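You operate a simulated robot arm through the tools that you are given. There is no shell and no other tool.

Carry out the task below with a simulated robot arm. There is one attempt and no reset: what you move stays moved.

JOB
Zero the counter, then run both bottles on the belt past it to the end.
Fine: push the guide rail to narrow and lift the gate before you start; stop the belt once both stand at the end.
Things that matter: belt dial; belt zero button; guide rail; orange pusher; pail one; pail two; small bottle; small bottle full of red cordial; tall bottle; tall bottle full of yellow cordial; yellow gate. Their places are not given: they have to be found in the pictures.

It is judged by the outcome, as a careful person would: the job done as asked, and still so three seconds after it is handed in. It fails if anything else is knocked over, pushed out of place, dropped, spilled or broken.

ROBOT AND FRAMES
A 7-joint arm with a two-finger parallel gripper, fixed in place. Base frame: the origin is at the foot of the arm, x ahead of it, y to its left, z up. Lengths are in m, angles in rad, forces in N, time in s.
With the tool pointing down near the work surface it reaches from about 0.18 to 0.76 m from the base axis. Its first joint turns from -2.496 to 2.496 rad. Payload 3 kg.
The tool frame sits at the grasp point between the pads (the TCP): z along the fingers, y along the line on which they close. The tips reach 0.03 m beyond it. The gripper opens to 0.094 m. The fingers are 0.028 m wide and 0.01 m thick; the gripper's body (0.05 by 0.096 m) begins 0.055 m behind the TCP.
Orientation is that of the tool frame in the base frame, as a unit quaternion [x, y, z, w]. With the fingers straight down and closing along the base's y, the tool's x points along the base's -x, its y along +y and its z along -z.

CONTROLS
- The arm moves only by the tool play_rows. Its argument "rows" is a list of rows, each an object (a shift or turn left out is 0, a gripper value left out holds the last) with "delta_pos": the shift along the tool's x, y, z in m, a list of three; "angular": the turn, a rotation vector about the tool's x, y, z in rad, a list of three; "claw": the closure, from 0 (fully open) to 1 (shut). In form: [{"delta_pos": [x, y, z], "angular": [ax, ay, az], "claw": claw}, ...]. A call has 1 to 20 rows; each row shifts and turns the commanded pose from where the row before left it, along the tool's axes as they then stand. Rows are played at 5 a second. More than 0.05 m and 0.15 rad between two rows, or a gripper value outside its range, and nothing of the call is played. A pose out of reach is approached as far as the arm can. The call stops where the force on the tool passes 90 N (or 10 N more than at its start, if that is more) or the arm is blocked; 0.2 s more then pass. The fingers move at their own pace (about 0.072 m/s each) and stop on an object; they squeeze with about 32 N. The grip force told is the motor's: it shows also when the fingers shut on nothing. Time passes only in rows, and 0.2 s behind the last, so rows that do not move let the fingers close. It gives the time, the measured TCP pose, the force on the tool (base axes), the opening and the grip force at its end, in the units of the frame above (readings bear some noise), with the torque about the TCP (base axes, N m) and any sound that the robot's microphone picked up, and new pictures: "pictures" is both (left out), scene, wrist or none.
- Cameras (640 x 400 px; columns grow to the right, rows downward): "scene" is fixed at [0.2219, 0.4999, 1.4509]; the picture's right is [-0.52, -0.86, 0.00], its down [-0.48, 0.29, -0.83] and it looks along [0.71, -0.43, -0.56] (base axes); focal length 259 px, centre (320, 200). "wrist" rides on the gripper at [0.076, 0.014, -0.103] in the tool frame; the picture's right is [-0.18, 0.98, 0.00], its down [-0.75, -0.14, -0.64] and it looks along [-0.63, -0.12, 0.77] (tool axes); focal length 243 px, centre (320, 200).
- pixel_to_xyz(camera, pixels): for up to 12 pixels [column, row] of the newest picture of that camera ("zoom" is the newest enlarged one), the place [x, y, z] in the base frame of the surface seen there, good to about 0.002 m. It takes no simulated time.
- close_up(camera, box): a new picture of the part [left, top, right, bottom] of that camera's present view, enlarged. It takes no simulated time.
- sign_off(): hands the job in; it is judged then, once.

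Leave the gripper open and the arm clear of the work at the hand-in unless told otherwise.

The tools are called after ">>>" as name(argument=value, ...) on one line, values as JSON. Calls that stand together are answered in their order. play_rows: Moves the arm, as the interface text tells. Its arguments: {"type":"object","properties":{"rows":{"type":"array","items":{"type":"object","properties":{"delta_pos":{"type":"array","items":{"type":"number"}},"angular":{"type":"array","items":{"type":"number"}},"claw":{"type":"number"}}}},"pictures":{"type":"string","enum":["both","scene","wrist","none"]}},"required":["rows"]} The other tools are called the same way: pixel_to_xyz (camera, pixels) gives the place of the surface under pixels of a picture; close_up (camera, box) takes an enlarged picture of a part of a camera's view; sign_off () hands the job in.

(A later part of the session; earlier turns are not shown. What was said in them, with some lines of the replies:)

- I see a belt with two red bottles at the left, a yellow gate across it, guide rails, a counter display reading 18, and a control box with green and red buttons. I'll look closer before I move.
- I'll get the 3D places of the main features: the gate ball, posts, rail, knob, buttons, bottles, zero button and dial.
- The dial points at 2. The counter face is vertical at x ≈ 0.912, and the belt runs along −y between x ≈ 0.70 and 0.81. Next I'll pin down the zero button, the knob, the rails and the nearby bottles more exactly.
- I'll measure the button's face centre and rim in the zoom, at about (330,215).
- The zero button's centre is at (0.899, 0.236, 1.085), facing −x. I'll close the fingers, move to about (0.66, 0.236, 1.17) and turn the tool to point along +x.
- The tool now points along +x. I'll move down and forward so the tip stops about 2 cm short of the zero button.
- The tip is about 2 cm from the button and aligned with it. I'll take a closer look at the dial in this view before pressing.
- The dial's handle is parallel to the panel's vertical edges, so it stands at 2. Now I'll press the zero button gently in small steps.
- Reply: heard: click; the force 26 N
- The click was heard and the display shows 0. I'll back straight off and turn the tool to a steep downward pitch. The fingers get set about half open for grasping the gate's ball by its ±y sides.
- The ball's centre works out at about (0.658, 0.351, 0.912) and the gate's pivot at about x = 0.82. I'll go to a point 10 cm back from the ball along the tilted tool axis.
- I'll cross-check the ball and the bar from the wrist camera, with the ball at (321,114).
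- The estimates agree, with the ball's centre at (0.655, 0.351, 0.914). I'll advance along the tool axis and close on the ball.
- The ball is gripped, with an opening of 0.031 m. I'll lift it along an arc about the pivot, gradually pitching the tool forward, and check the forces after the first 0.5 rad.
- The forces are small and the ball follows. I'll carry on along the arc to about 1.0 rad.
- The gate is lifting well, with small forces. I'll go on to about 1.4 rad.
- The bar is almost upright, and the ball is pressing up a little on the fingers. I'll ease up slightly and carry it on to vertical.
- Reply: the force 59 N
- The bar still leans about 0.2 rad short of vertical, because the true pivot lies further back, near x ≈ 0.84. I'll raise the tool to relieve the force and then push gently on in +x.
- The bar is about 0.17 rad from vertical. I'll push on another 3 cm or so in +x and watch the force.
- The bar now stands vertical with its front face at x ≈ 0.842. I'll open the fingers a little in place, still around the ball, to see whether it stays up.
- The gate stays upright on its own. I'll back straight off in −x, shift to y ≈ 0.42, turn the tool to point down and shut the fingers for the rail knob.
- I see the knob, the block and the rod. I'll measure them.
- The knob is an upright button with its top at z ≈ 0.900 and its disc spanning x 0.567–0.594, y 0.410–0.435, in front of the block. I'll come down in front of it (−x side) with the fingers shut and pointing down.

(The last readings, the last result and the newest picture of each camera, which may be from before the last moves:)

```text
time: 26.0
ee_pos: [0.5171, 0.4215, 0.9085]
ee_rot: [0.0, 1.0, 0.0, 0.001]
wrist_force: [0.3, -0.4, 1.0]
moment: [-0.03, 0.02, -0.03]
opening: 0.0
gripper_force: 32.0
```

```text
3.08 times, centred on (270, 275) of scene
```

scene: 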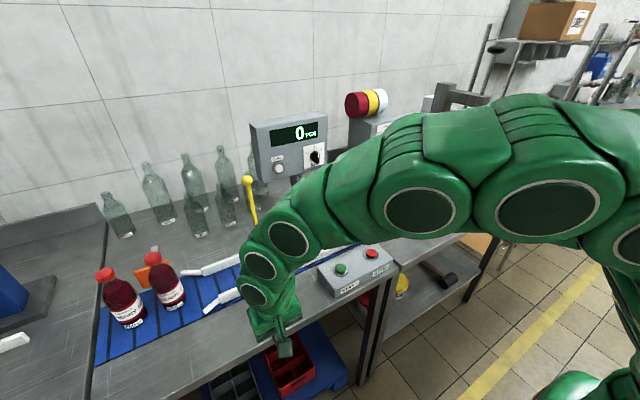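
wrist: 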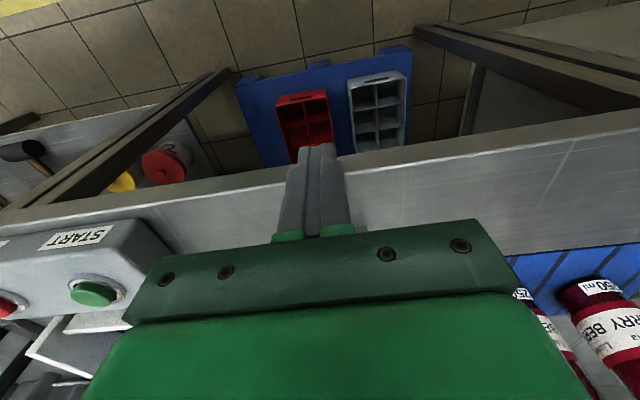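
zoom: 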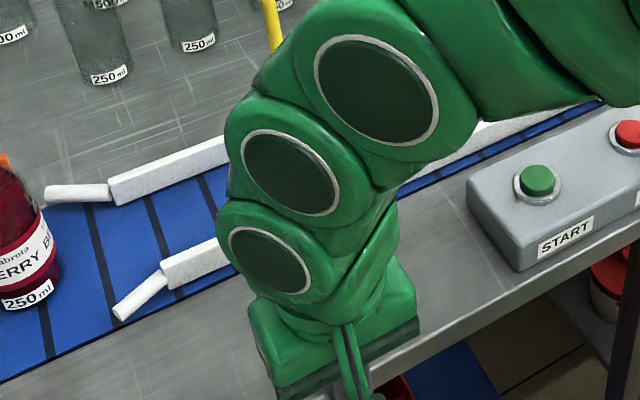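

The gate still stands upright, with its ball at scene (247,181). I'll lower slightly and push in +x toward the knob, in small steps once near contact.

>>> play_rows(rows=[{"delta_pos": [0, 0, 0.006]}, {"delta_pos": [-0.015, 0, 0]}, {"delta_pos": [-0.015, 0, 0]}, {"delta_pos": [-0.005, 0, 0]}, {"delta_pos": [-0.005, 0, 0]}, {"delta_pos": [-0.005, 0, 0]}, {}])

>>> close_up(camera="scene", box=[190, 210, 350, 340])

```text
time: 27.6
ee_pos: [0.5622, 0.4213, 0.9014]
ee_rot: [-0.001, 1.0, 0.0, 0.001]
wrist_force: [-1.1, 0.3, 0.0]
moment: [0.0, 0.0, -0.02]
opening: 0.0002
gripper_force: 31.7
```

scene: 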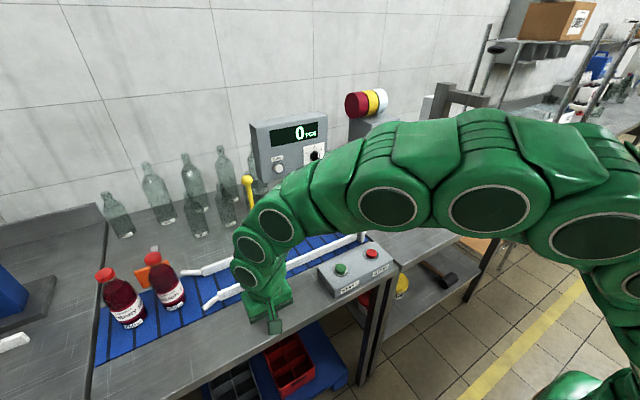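
wrist: 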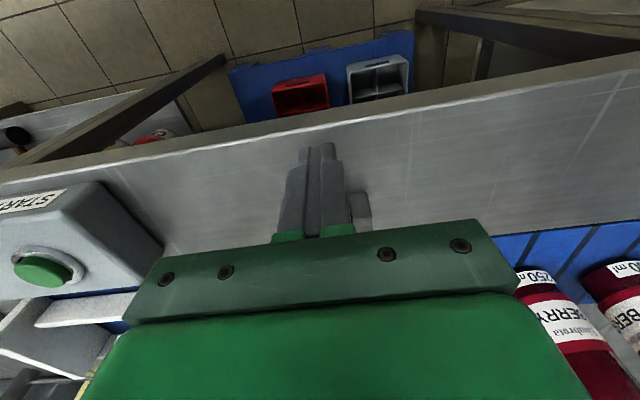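

```text
3.08 times, centred on (270, 275) of scene
```

zoom: 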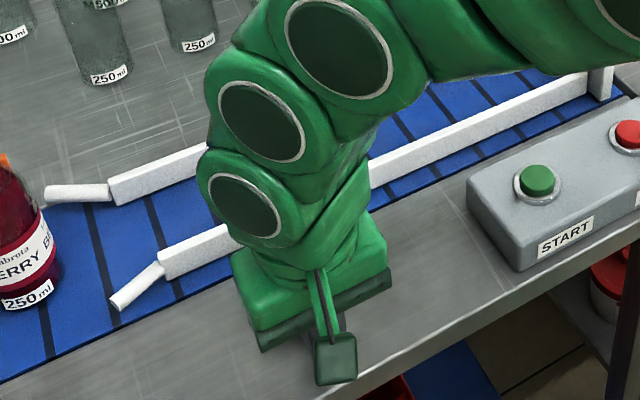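

The rail end has shifted slightly inward, so the rail moves with little force. I'll keep pushing in small steps.

>>> play_rows(rows=[{"delta_pos": [-0.005, 0, 0]}, {"delta_pos": [-0.005, 0, 0]}, {"delta_pos": [-0.005, 0, 0]}, {}])

>>> close_up(camera="scene", box=[190, 210, 350, 340])

```text
time: 28.6
ee_pos: [0.5761, 0.4213, 0.9011]
ee_rot: [-0.001, 1.0, 0.0, 0.0]
wrist_force: [-2.8, -0.7, -1.3]
moment: [0.02, 0.04, 0.01]
opening: 0.0
gripper_force: 32.2
```

scene: 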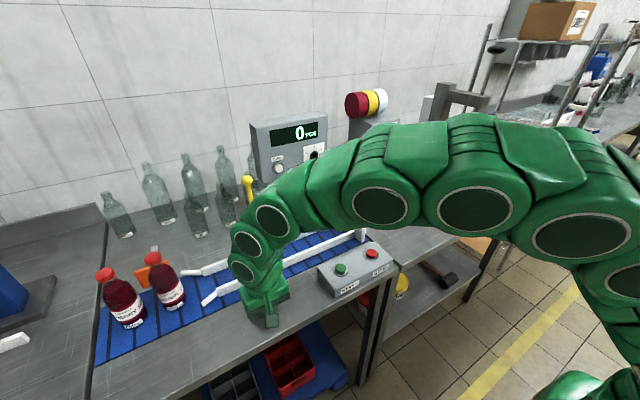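
wrist: 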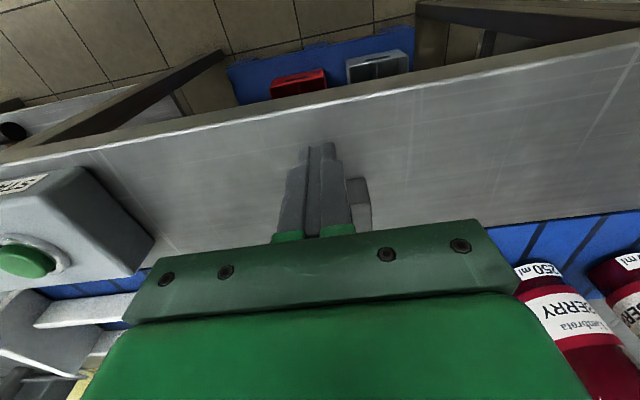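

```text
3.08 times, centred on (270, 275) of scene
```

zoom: 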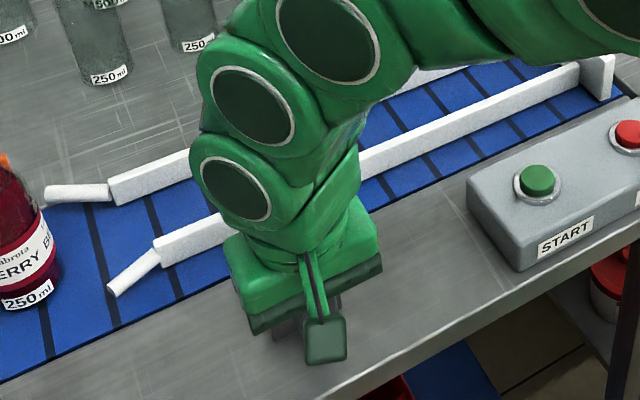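

It's still moving freely. I'll measure the present channel width and the bottles' size.

>>> pixel_to_xyz(camera="zoom", pixels=[[160, 238], [200, 224], [205, 232], [430, 130], [430, 120], [560, 74], [565, 66], [115, 182], [160, 165], [150, 190], [585, 62], [440, 75]])

>>> pixel_to_xyz(camera="scene", pixels=[[151, 300], [184, 290], [172, 309], [166, 292], [108, 315], [142, 305], [130, 325], [158, 254], [106, 270]])

```text
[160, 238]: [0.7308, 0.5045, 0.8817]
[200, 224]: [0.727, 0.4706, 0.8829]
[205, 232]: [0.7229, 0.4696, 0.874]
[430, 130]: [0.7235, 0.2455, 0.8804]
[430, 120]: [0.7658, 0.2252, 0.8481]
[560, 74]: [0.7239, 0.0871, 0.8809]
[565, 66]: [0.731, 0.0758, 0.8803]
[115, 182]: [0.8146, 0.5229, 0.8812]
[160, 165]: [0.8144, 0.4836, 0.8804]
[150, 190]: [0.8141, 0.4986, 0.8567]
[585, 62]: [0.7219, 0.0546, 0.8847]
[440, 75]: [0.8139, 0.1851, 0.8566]
```

```text
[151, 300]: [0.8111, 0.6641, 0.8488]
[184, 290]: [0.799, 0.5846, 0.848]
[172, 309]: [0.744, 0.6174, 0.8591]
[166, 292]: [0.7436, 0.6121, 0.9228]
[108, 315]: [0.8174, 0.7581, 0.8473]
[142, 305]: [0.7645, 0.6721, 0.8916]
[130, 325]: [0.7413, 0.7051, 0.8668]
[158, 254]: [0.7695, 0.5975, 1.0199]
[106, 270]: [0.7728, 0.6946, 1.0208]
```

The channel is now about 0.083 m wide (front rail inner face 0.731, back rail 0.814), and the bottles are about 0.06 m across. I'll keep pushing to the rail's stop.

>>> play_rows(rows=[{"delta_pos": [-0.004, 0, 0]}, {"delta_pos": [-0.004, 0, 0]}, {}], pictures="scene")

>>> close_up(camera="scene", box=[190, 210, 350, 340])

>>> pixel_to_xyz(camera="zoom", pixels=[[160, 234], [200, 220], [430, 130], [430, 124], [560, 70], [525, 80], [500, 92]])

```text
time: 29.4
ee_pos: [0.5827, 0.4212, 0.9007]
ee_rot: [-0.001, 1.0, -0.001, -0.001]
wrist_force: [-55.6, -7.2, 16.5]
moment: [-0.52, 0.5, -0.13]
opening: 0.0
gripper_force: 31.5
```

scene: 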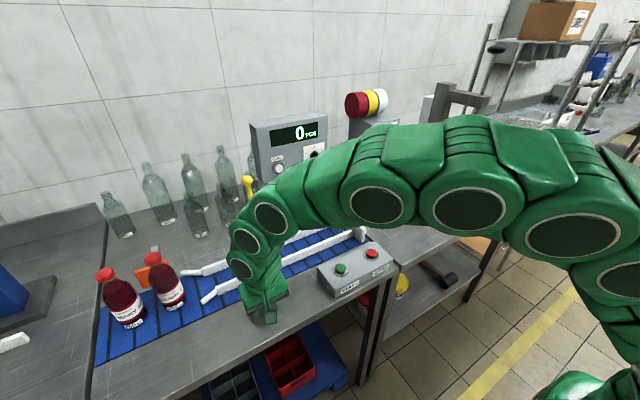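

```text
3.08 times, centred on (270, 275) of scene
```

zoom: 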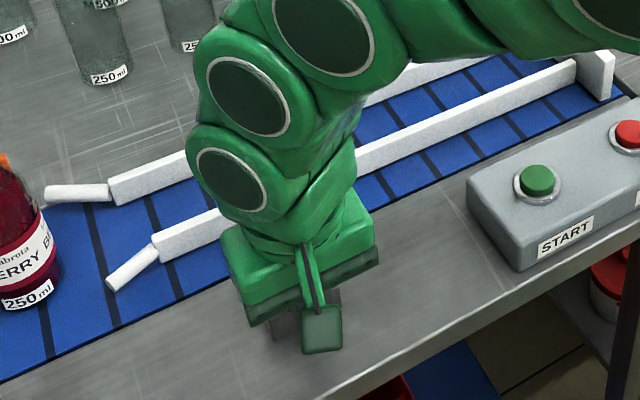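

```text
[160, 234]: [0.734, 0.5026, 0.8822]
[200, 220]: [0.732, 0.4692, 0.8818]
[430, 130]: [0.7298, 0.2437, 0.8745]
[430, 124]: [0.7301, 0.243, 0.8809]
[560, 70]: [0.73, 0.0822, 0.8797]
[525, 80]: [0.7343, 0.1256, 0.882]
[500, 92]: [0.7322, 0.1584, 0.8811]
```

The rail hit its stop: 55 N at TCP x ≈ 0.583, with the front rail's inner face at about 0.736. I'll back off in −x, go up, and check that the rail stays and the bottles line up with the channel.

>>> play_rows(rows=[{"delta_pos": [0.015, 0, 0]}, {"delta_pos": [0.025, 0, 0]}, {"delta_pos": [0, 0, -0.04]}, {"delta_pos": [0, 0, -0.04]}, {"delta_pos": [0, 0, -0.04]}, {"delta_pos": [0, -0.045, -0.01]}, {"delta_pos": [0, -0.045, 0]}, {"delta_pos": [0, -0.045, 0]}, {"delta_pos": [0, -0.045, 0]}, {"delta_pos": [0, -0.043, 0]}, {}])

>>> close_up(camera="scene", box=[90, 210, 290, 340])

>>> close_up(camera="scene", box=[220, 160, 380, 290])

```text
time: 31.8
ee_pos: [0.5446, 0.1971, 1.0304]
ee_rot: [-0.001, 1.0, 0.001, 0.0]
wrist_force: [0.8, 0.3, 0.3]
moment: [0.0, 0.03, -0.01]
opening: 0.0
gripper_force: 32.0
```

scene: 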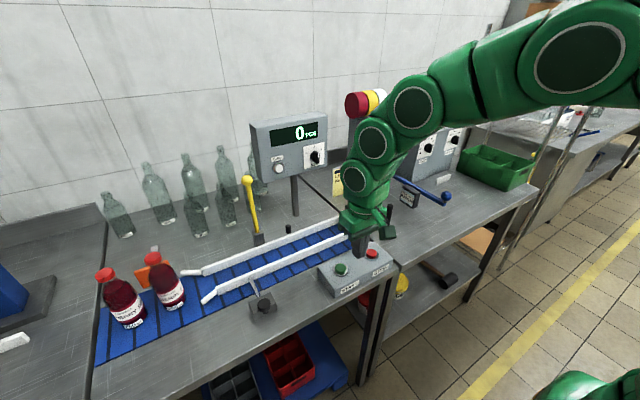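
wrist: 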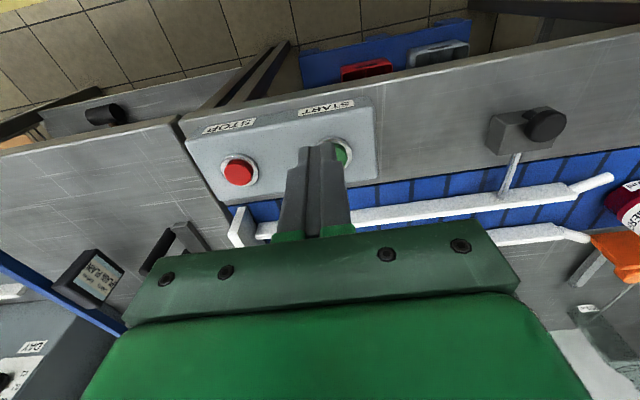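

```text
3.08 times, centred on (190, 275) of scene
```

zoom: 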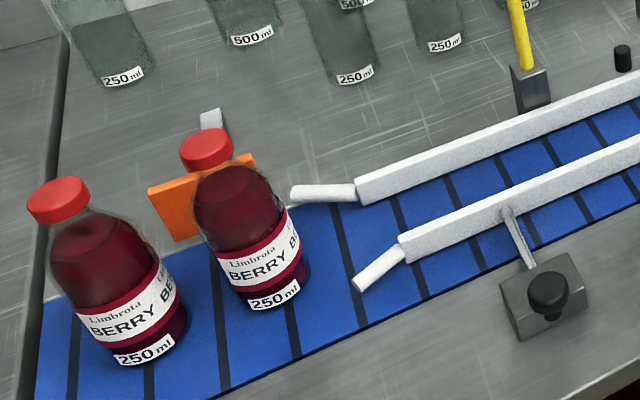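

```text
3.08 times, centred on (300, 225) of scene
```

zoom: 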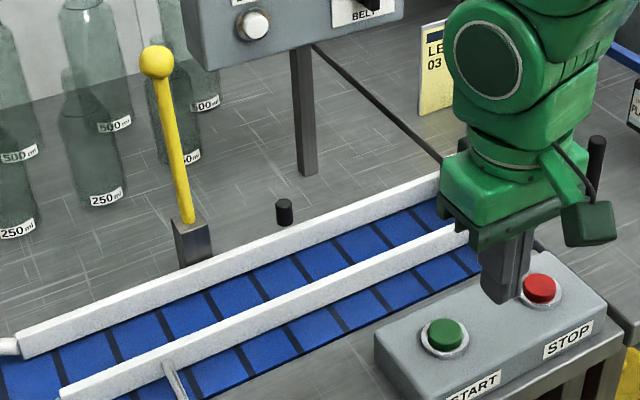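

The rail stays narrow and the gate is up. The bottles at x ≈ 0.77 match the channel's centre. I'll measure the START and STOP button tops precisely.

>>> close_up(camera="scene", box=[325, 240, 395, 285])

```text
8.89 times, centred on (360, 262) of scene
```

zoom: 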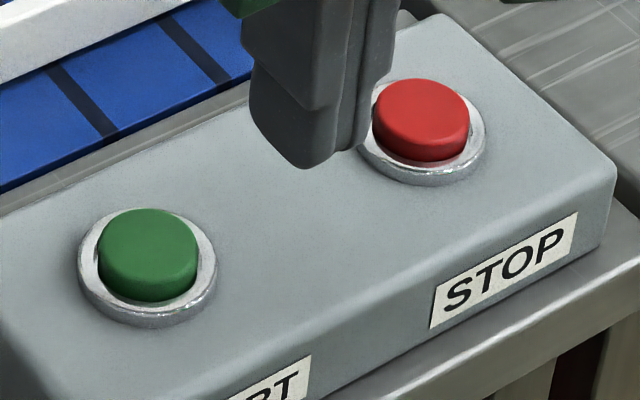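

I'll take points on both button tops and rims in this zoom.

>>> pixel_to_xyz(camera="zoom", pixels=[[148, 242], [105, 245], [192, 240], [148, 215], [148, 268], [420, 105], [380, 105], [462, 105], [420, 82], [420, 130], [240, 200], [210, 262]])

```text
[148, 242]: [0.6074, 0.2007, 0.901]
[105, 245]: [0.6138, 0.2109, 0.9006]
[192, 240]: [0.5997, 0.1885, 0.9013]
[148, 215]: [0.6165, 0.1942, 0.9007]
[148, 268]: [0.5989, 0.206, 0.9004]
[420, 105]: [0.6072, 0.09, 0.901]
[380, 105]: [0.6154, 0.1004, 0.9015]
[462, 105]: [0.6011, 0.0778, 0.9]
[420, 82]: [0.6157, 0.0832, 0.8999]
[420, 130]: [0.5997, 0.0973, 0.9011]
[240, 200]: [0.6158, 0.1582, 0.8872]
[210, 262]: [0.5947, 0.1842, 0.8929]
```

START's centre is at (0.607, 0.2005, 0.901) and STOP's at (0.6075, 0.0895, 0.901). I'll go 2.5 cm above START.

>>> play_rows(rows=[{"delta_pos": [-0.0312, 0.0017, 0.01]}, {"delta_pos": [-0.0312, 0.0017, 0.01]}, {"delta_pos": [0, 0, 0.027]}, {"delta_pos": [0, 0, 0.027]}, {}])

>>> close_up(camera="wrist", box=[200, 60, 440, 240])

```text
time: 33.0
ee_pos: [0.6072, 0.2003, 0.9577]
ee_rot: [0.0, 1.0, -0.001, 0.001]
wrist_force: [0.2, 0.0, 0.6]
moment: [0.05, -0.01, -0.01]
opening: 0.0
gripper_force: 32.2
```

scene: 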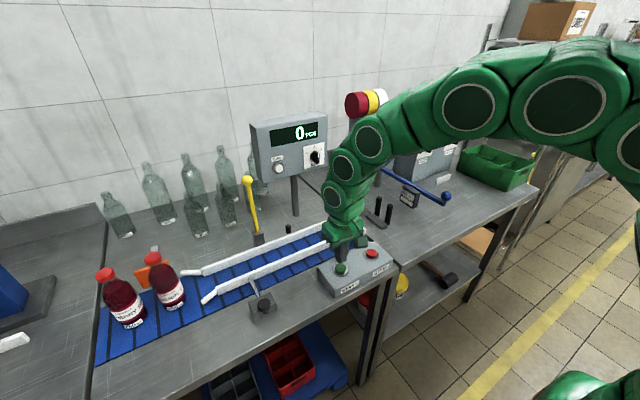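
wrist: 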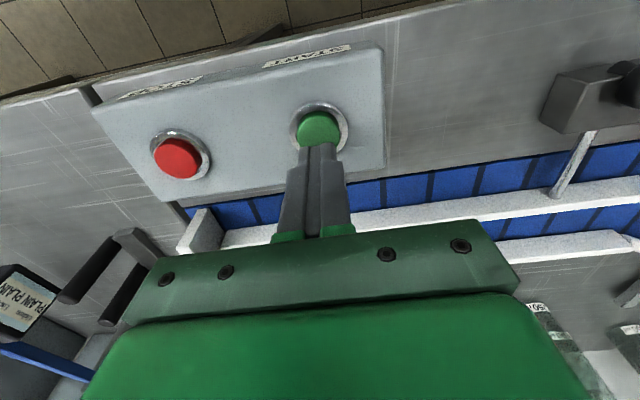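

```text
2.22 times, centred on (320, 150) of wrist
```

zoom: 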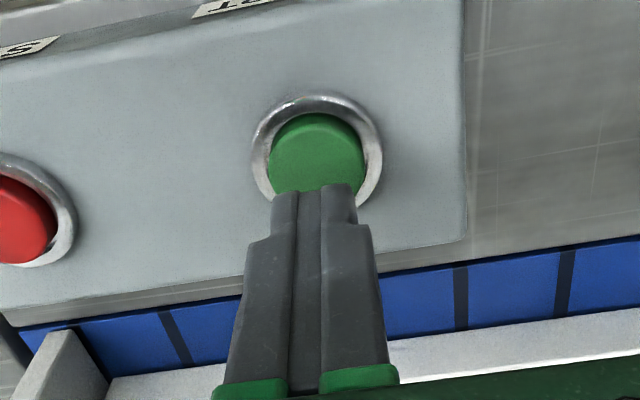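

I'm above START. I'll press it down in small steps and then lift off.

>>> play_rows(rows=[{"delta_pos": [0, 0, 0.022]}, {"delta_pos": [0, 0, 0.004]}, {"delta_pos": [0, 0, 0.003]}, {"delta_pos": [0, 0, 0.002]}, {"delta_pos": [0, 0, -0.021]}], pictures="scene")

```text
time: 34.2
ee_pos: [0.6077, 0.2026, 0.9495]
ee_rot: [-0.002, 1.0, 0.0, 0.001]
wrist_force: [0.2, -0.5, -0.1]
moment: [0.01, 0.0, 0.03]
opening: 0.0
gripper_force: 32.3
heard: click
```

scene: 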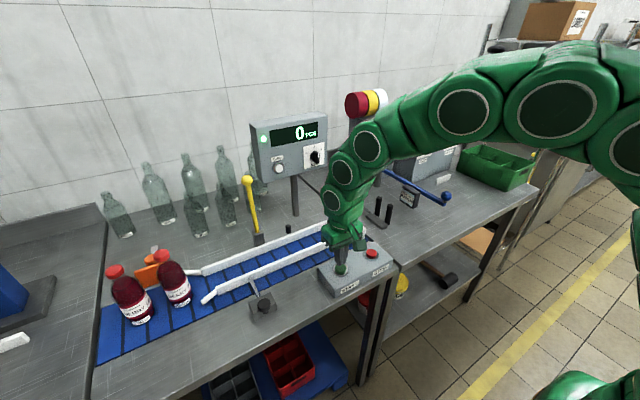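

There was a click, the run light is on and the bottles are moving. I'll move over to hover above STOP.

>>> play_rows(rows=[{"delta_pos": [0, -0.038, 0]}, {"delta_pos": [0, -0.038, 0]}, {"delta_pos": [0, -0.035, 0]}])

>>> pixel_to_xyz(camera="scene", pixels=[[165, 267], [118, 271]])

```text
time: 35.0
ee_pos: [0.608, 0.0902, 0.9493]
ee_rot: [0.0, 1.0, 0.0, 0.001]
wrist_force: [-0.5, -0.8, 0.1]
moment: [0.02, 0.03, 0.0]
opening: 0.0001
gripper_force: 32.0
```

scene: 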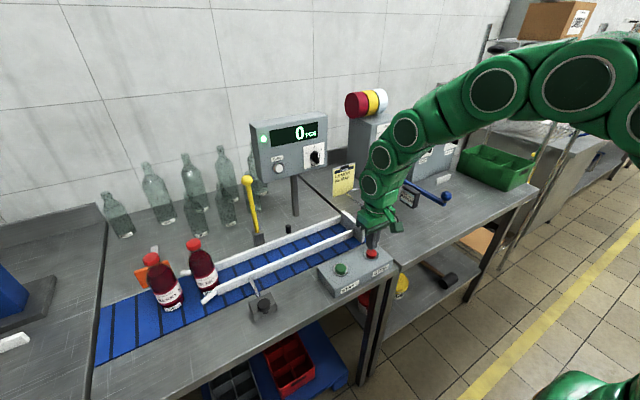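
wrist: 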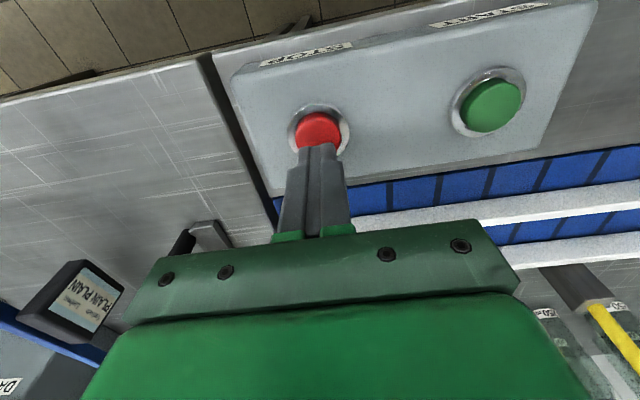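

```text
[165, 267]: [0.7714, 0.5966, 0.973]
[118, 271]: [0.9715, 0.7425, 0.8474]
```

The bottles are moving well and entering the rails. I'll check their speed using the cap at (194,243).

>>> pixel_to_xyz(camera="scene", pixels=[[194, 243], [152, 258]])

>>> play_rows(rows=[{}, {}], pictures="scene")

```text
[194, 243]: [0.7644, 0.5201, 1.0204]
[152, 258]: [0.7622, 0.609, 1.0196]
```

```text
time: 35.6
ee_pos: [0.6103, 0.0909, 0.9507]
ee_rot: [-0.001, 1.0, 0.0, 0.0]
wrist_force: [-0.7, 0.1, -0.1]
moment: [0.0, -0.03, -0.03]
opening: 0.0002
gripper_force: 32.0
```

scene: 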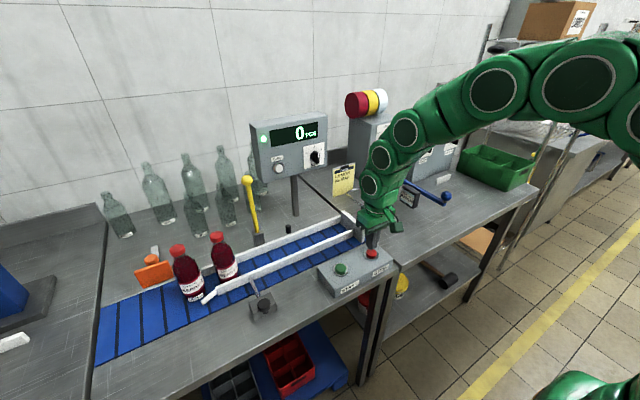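

The bottles are moving steadily and stand upright. I'll measure again and continue.

>>> pixel_to_xyz(camera="scene", pixels=[[217, 235], [178, 249]])

>>> play_rows(rows=[{}, {}, {}, {}], pictures="scene")

```text
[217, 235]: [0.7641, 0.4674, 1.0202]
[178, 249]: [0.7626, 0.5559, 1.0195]
```

```text
time: 36.6
ee_pos: [0.6091, 0.091, 0.9501]
ee_rot: [-0.002, 1.0, 0.0, 0.001]
wrist_force: [0.4, -0.1, -0.2]
moment: [-0.01, 0.0, 0.04]
opening: 0.0
gripper_force: 32.4
```

scene: 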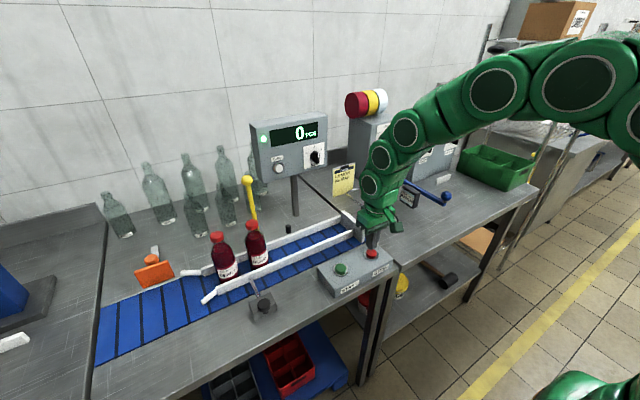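

The speed is about 0.09 m/s and the bottles pass the gate without trouble. I'll keep waiting.

>>> play_rows(rows=[{}, {}, {}, {}, {}, {}], pictures="scene")

>>> play_rows(rows=[{}, {}, {}, {}, {}], pictures="scene")

```text
time: 38.0
ee_pos: [0.6093, 0.0925, 0.9494]
ee_rot: [-0.001, 1.0, 0.0, 0.0]
wrist_force: [-0.1, -0.7, -0.4]
moment: [0.01, -0.04, 0.0]
opening: 0.0
gripper_force: 31.5
```

scene: 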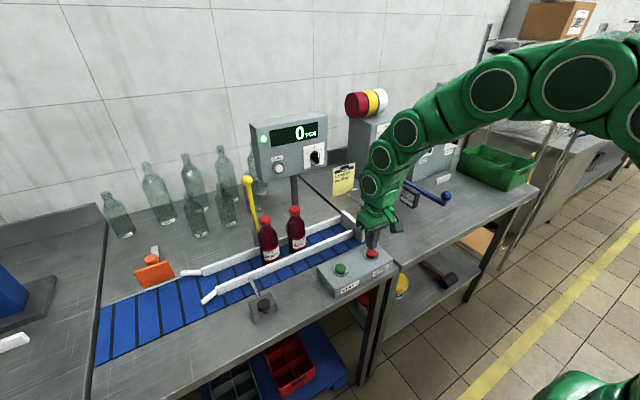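

```text
time: 39.2
ee_pos: [0.6083, 0.0907, 0.95]
ee_rot: [-0.001, 1.0, 0.0, 0.001]
wrist_force: [0.0, 0.2, -0.3]
moment: [0.01, 0.01, -0.02]
opening: 0.0
gripper_force: 32.2
```

scene: 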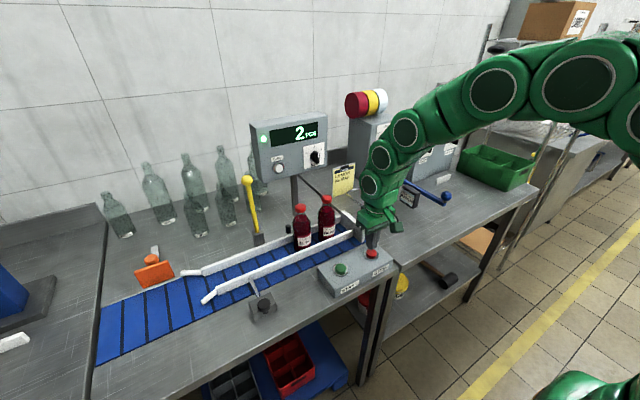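

The counter shows 2 and both bottles are upright. I'll check the lead bottle's place at cap (327,199).

>>> pixel_to_xyz(camera="scene", pixels=[[326, 199], [301, 208], [357, 226], [350, 215]])

>>> play_rows(rows=[{}, {}], pictures="scene")

```text
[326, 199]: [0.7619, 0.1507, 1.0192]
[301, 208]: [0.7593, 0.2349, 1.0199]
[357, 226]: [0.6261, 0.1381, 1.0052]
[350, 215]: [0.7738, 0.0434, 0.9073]
```

```text
time: 39.8
ee_pos: [0.609, 0.0901, 0.95]
ee_rot: [-0.001, 1.0, 0.0, 0.002]
wrist_force: [-0.3, 0.9, -0.4]
moment: [-0.01, -0.01, 0.0]
opening: 0.0
gripper_force: 32.3
```

scene: 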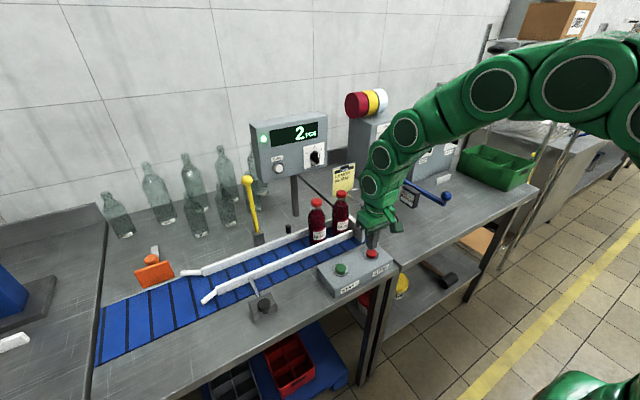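

The lead bottle is nearly at the end plate and the second follows about 0.08 m behind. I'll lower to just above STOP and look.

>>> play_rows(rows=[{"delta_pos": [0, 0, 0.013]}], pictures="scene")

>>> pixel_to_xyz(camera="scene", pixels=[[342, 194], [323, 200], [344, 193], [325, 199]])

>>> close_up(camera="scene", box=[280, 170, 400, 270])

```text
time: 40.2
ee_pos: [0.6086, 0.0904, 0.9357]
ee_rot: [-0.001, 1.0, 0.001, 0.002]
wrist_force: [0.3, 1.2, -0.1]
moment: [-0.01, -0.04, -0.05]
opening: 0.0001
gripper_force: 32.2
```

scene: 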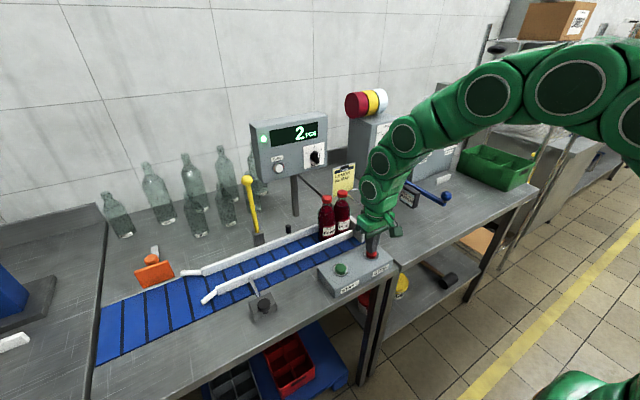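

```text
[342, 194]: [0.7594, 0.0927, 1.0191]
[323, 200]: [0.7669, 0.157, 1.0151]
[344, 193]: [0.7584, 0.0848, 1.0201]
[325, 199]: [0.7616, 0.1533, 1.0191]
```

```text
4.00 times, centred on (340, 220) of scene
```

zoom: 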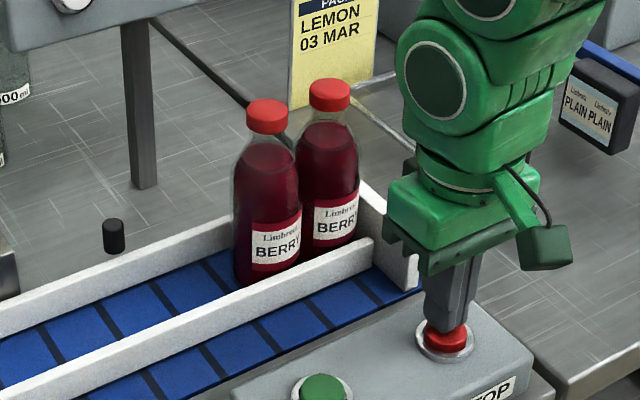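

Both bottles stand together at the end plate. I'll press STOP now.

>>> play_rows(rows=[{"delta_pos": [0, 0, 0.006]}, {"delta_pos": [0, 0, 0.004]}, {"delta_pos": [0, 0, 0.002]}, {"delta_pos": [0, 0, -0.02]}], pictures="scene")

>>> close_up(camera="scene", box=[240, 100, 400, 270])

```text
time: 41.2
ee_pos: [0.6076, 0.0917, 0.9443]
ee_rot: [-0.001, 1.0, 0.0, -0.001]
wrist_force: [0.3, 0.8, 0.5]
moment: [0.01, 0.0, 0.0]
opening: 0.0
gripper_force: 32.0
heard: click
```

scene: 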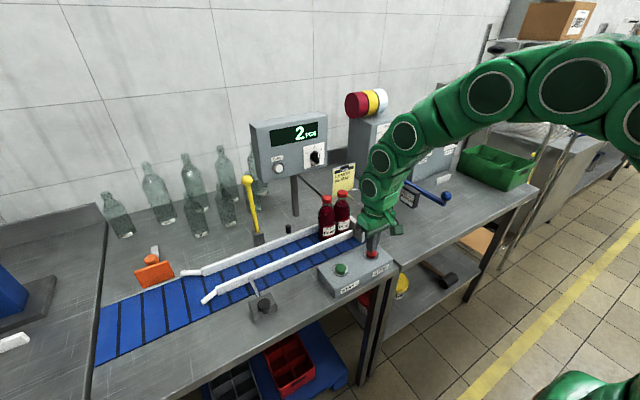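

```text
2.35 times, centred on (320, 185) of scene
```

zoom: 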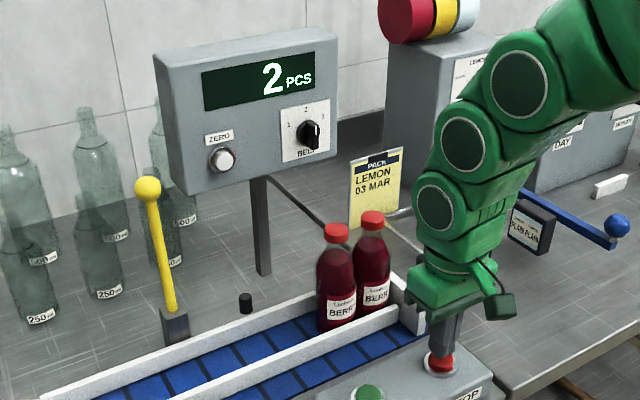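

The click was heard, the run light is off and the counter reads 2. I'll lift clear, back away and open the gripper.

>>> play_rows(rows=[{"delta_pos": [0, 0, -0.045]}, {"delta_pos": [0, 0, -0.045]}, {"delta_pos": [0.025, -0.01, -0.04]}, {"delta_pos": [0.025, -0.01, -0.04]}, {"delta_pos": [0.025, -0.01, -0.04]}, {"delta_pos": [0.025, -0.01, -0.04]}, {"claw": 0}, {}, {}, {}, {}])

>>> close_up(camera="scene", box=[180, 100, 400, 320])

```text
time: 43.6
ee_pos: [0.5062, 0.0529, 1.1925]
ee_rot: [-0.001, 1.0, 0.0, 0.0]
wrist_force: [0.2, -0.3, 0.4]
moment: [0.0, 0.01, -0.03]
opening: 0.094
gripper_force: 0.0
```

scene: 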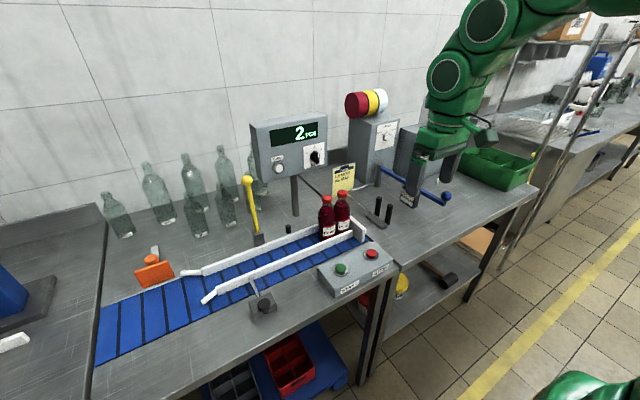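
wrist: 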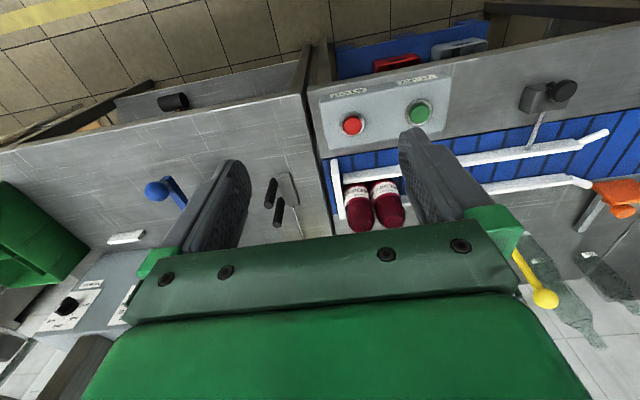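

```text
1.82 times, centred on (290, 210) of scene
```

zoom: 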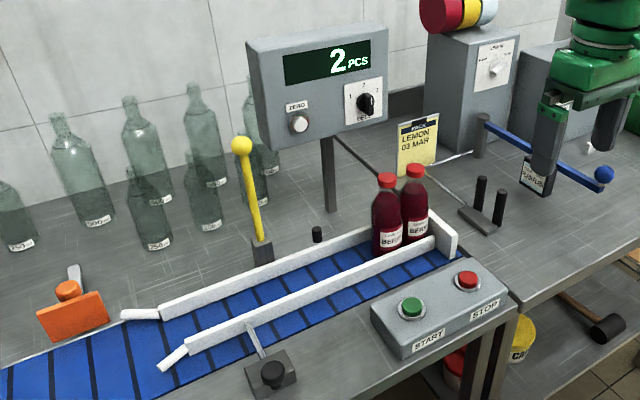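

Both bottles stand at the end and the belt is stopped. The counter reads 2, the rail is narrow, the gate is up, and the arm is clear with its gripper open. I'm handing in the job.

>>> sign_off()

```text
The job is handed in.
```

The job is done and handed in. Both bottles went past the counter and stand upright at the end of the belt.

- **Setup:** I zeroed the counter (it read 18), pushed the guide rail to its narrow stop and lifted the gate, which stays upright on its own.
- **Run:** I left the dial at 2. The counter went from 0 to 2 as the bottles passed.
- **Stop:** I pressed STOP as soon as both bottles were against the end plate, and the run light went off.
- **At hand-in:** Nothing looked knocked over or moved out of place in the last pictures. The arm is clear of the work, and the gripper is open.
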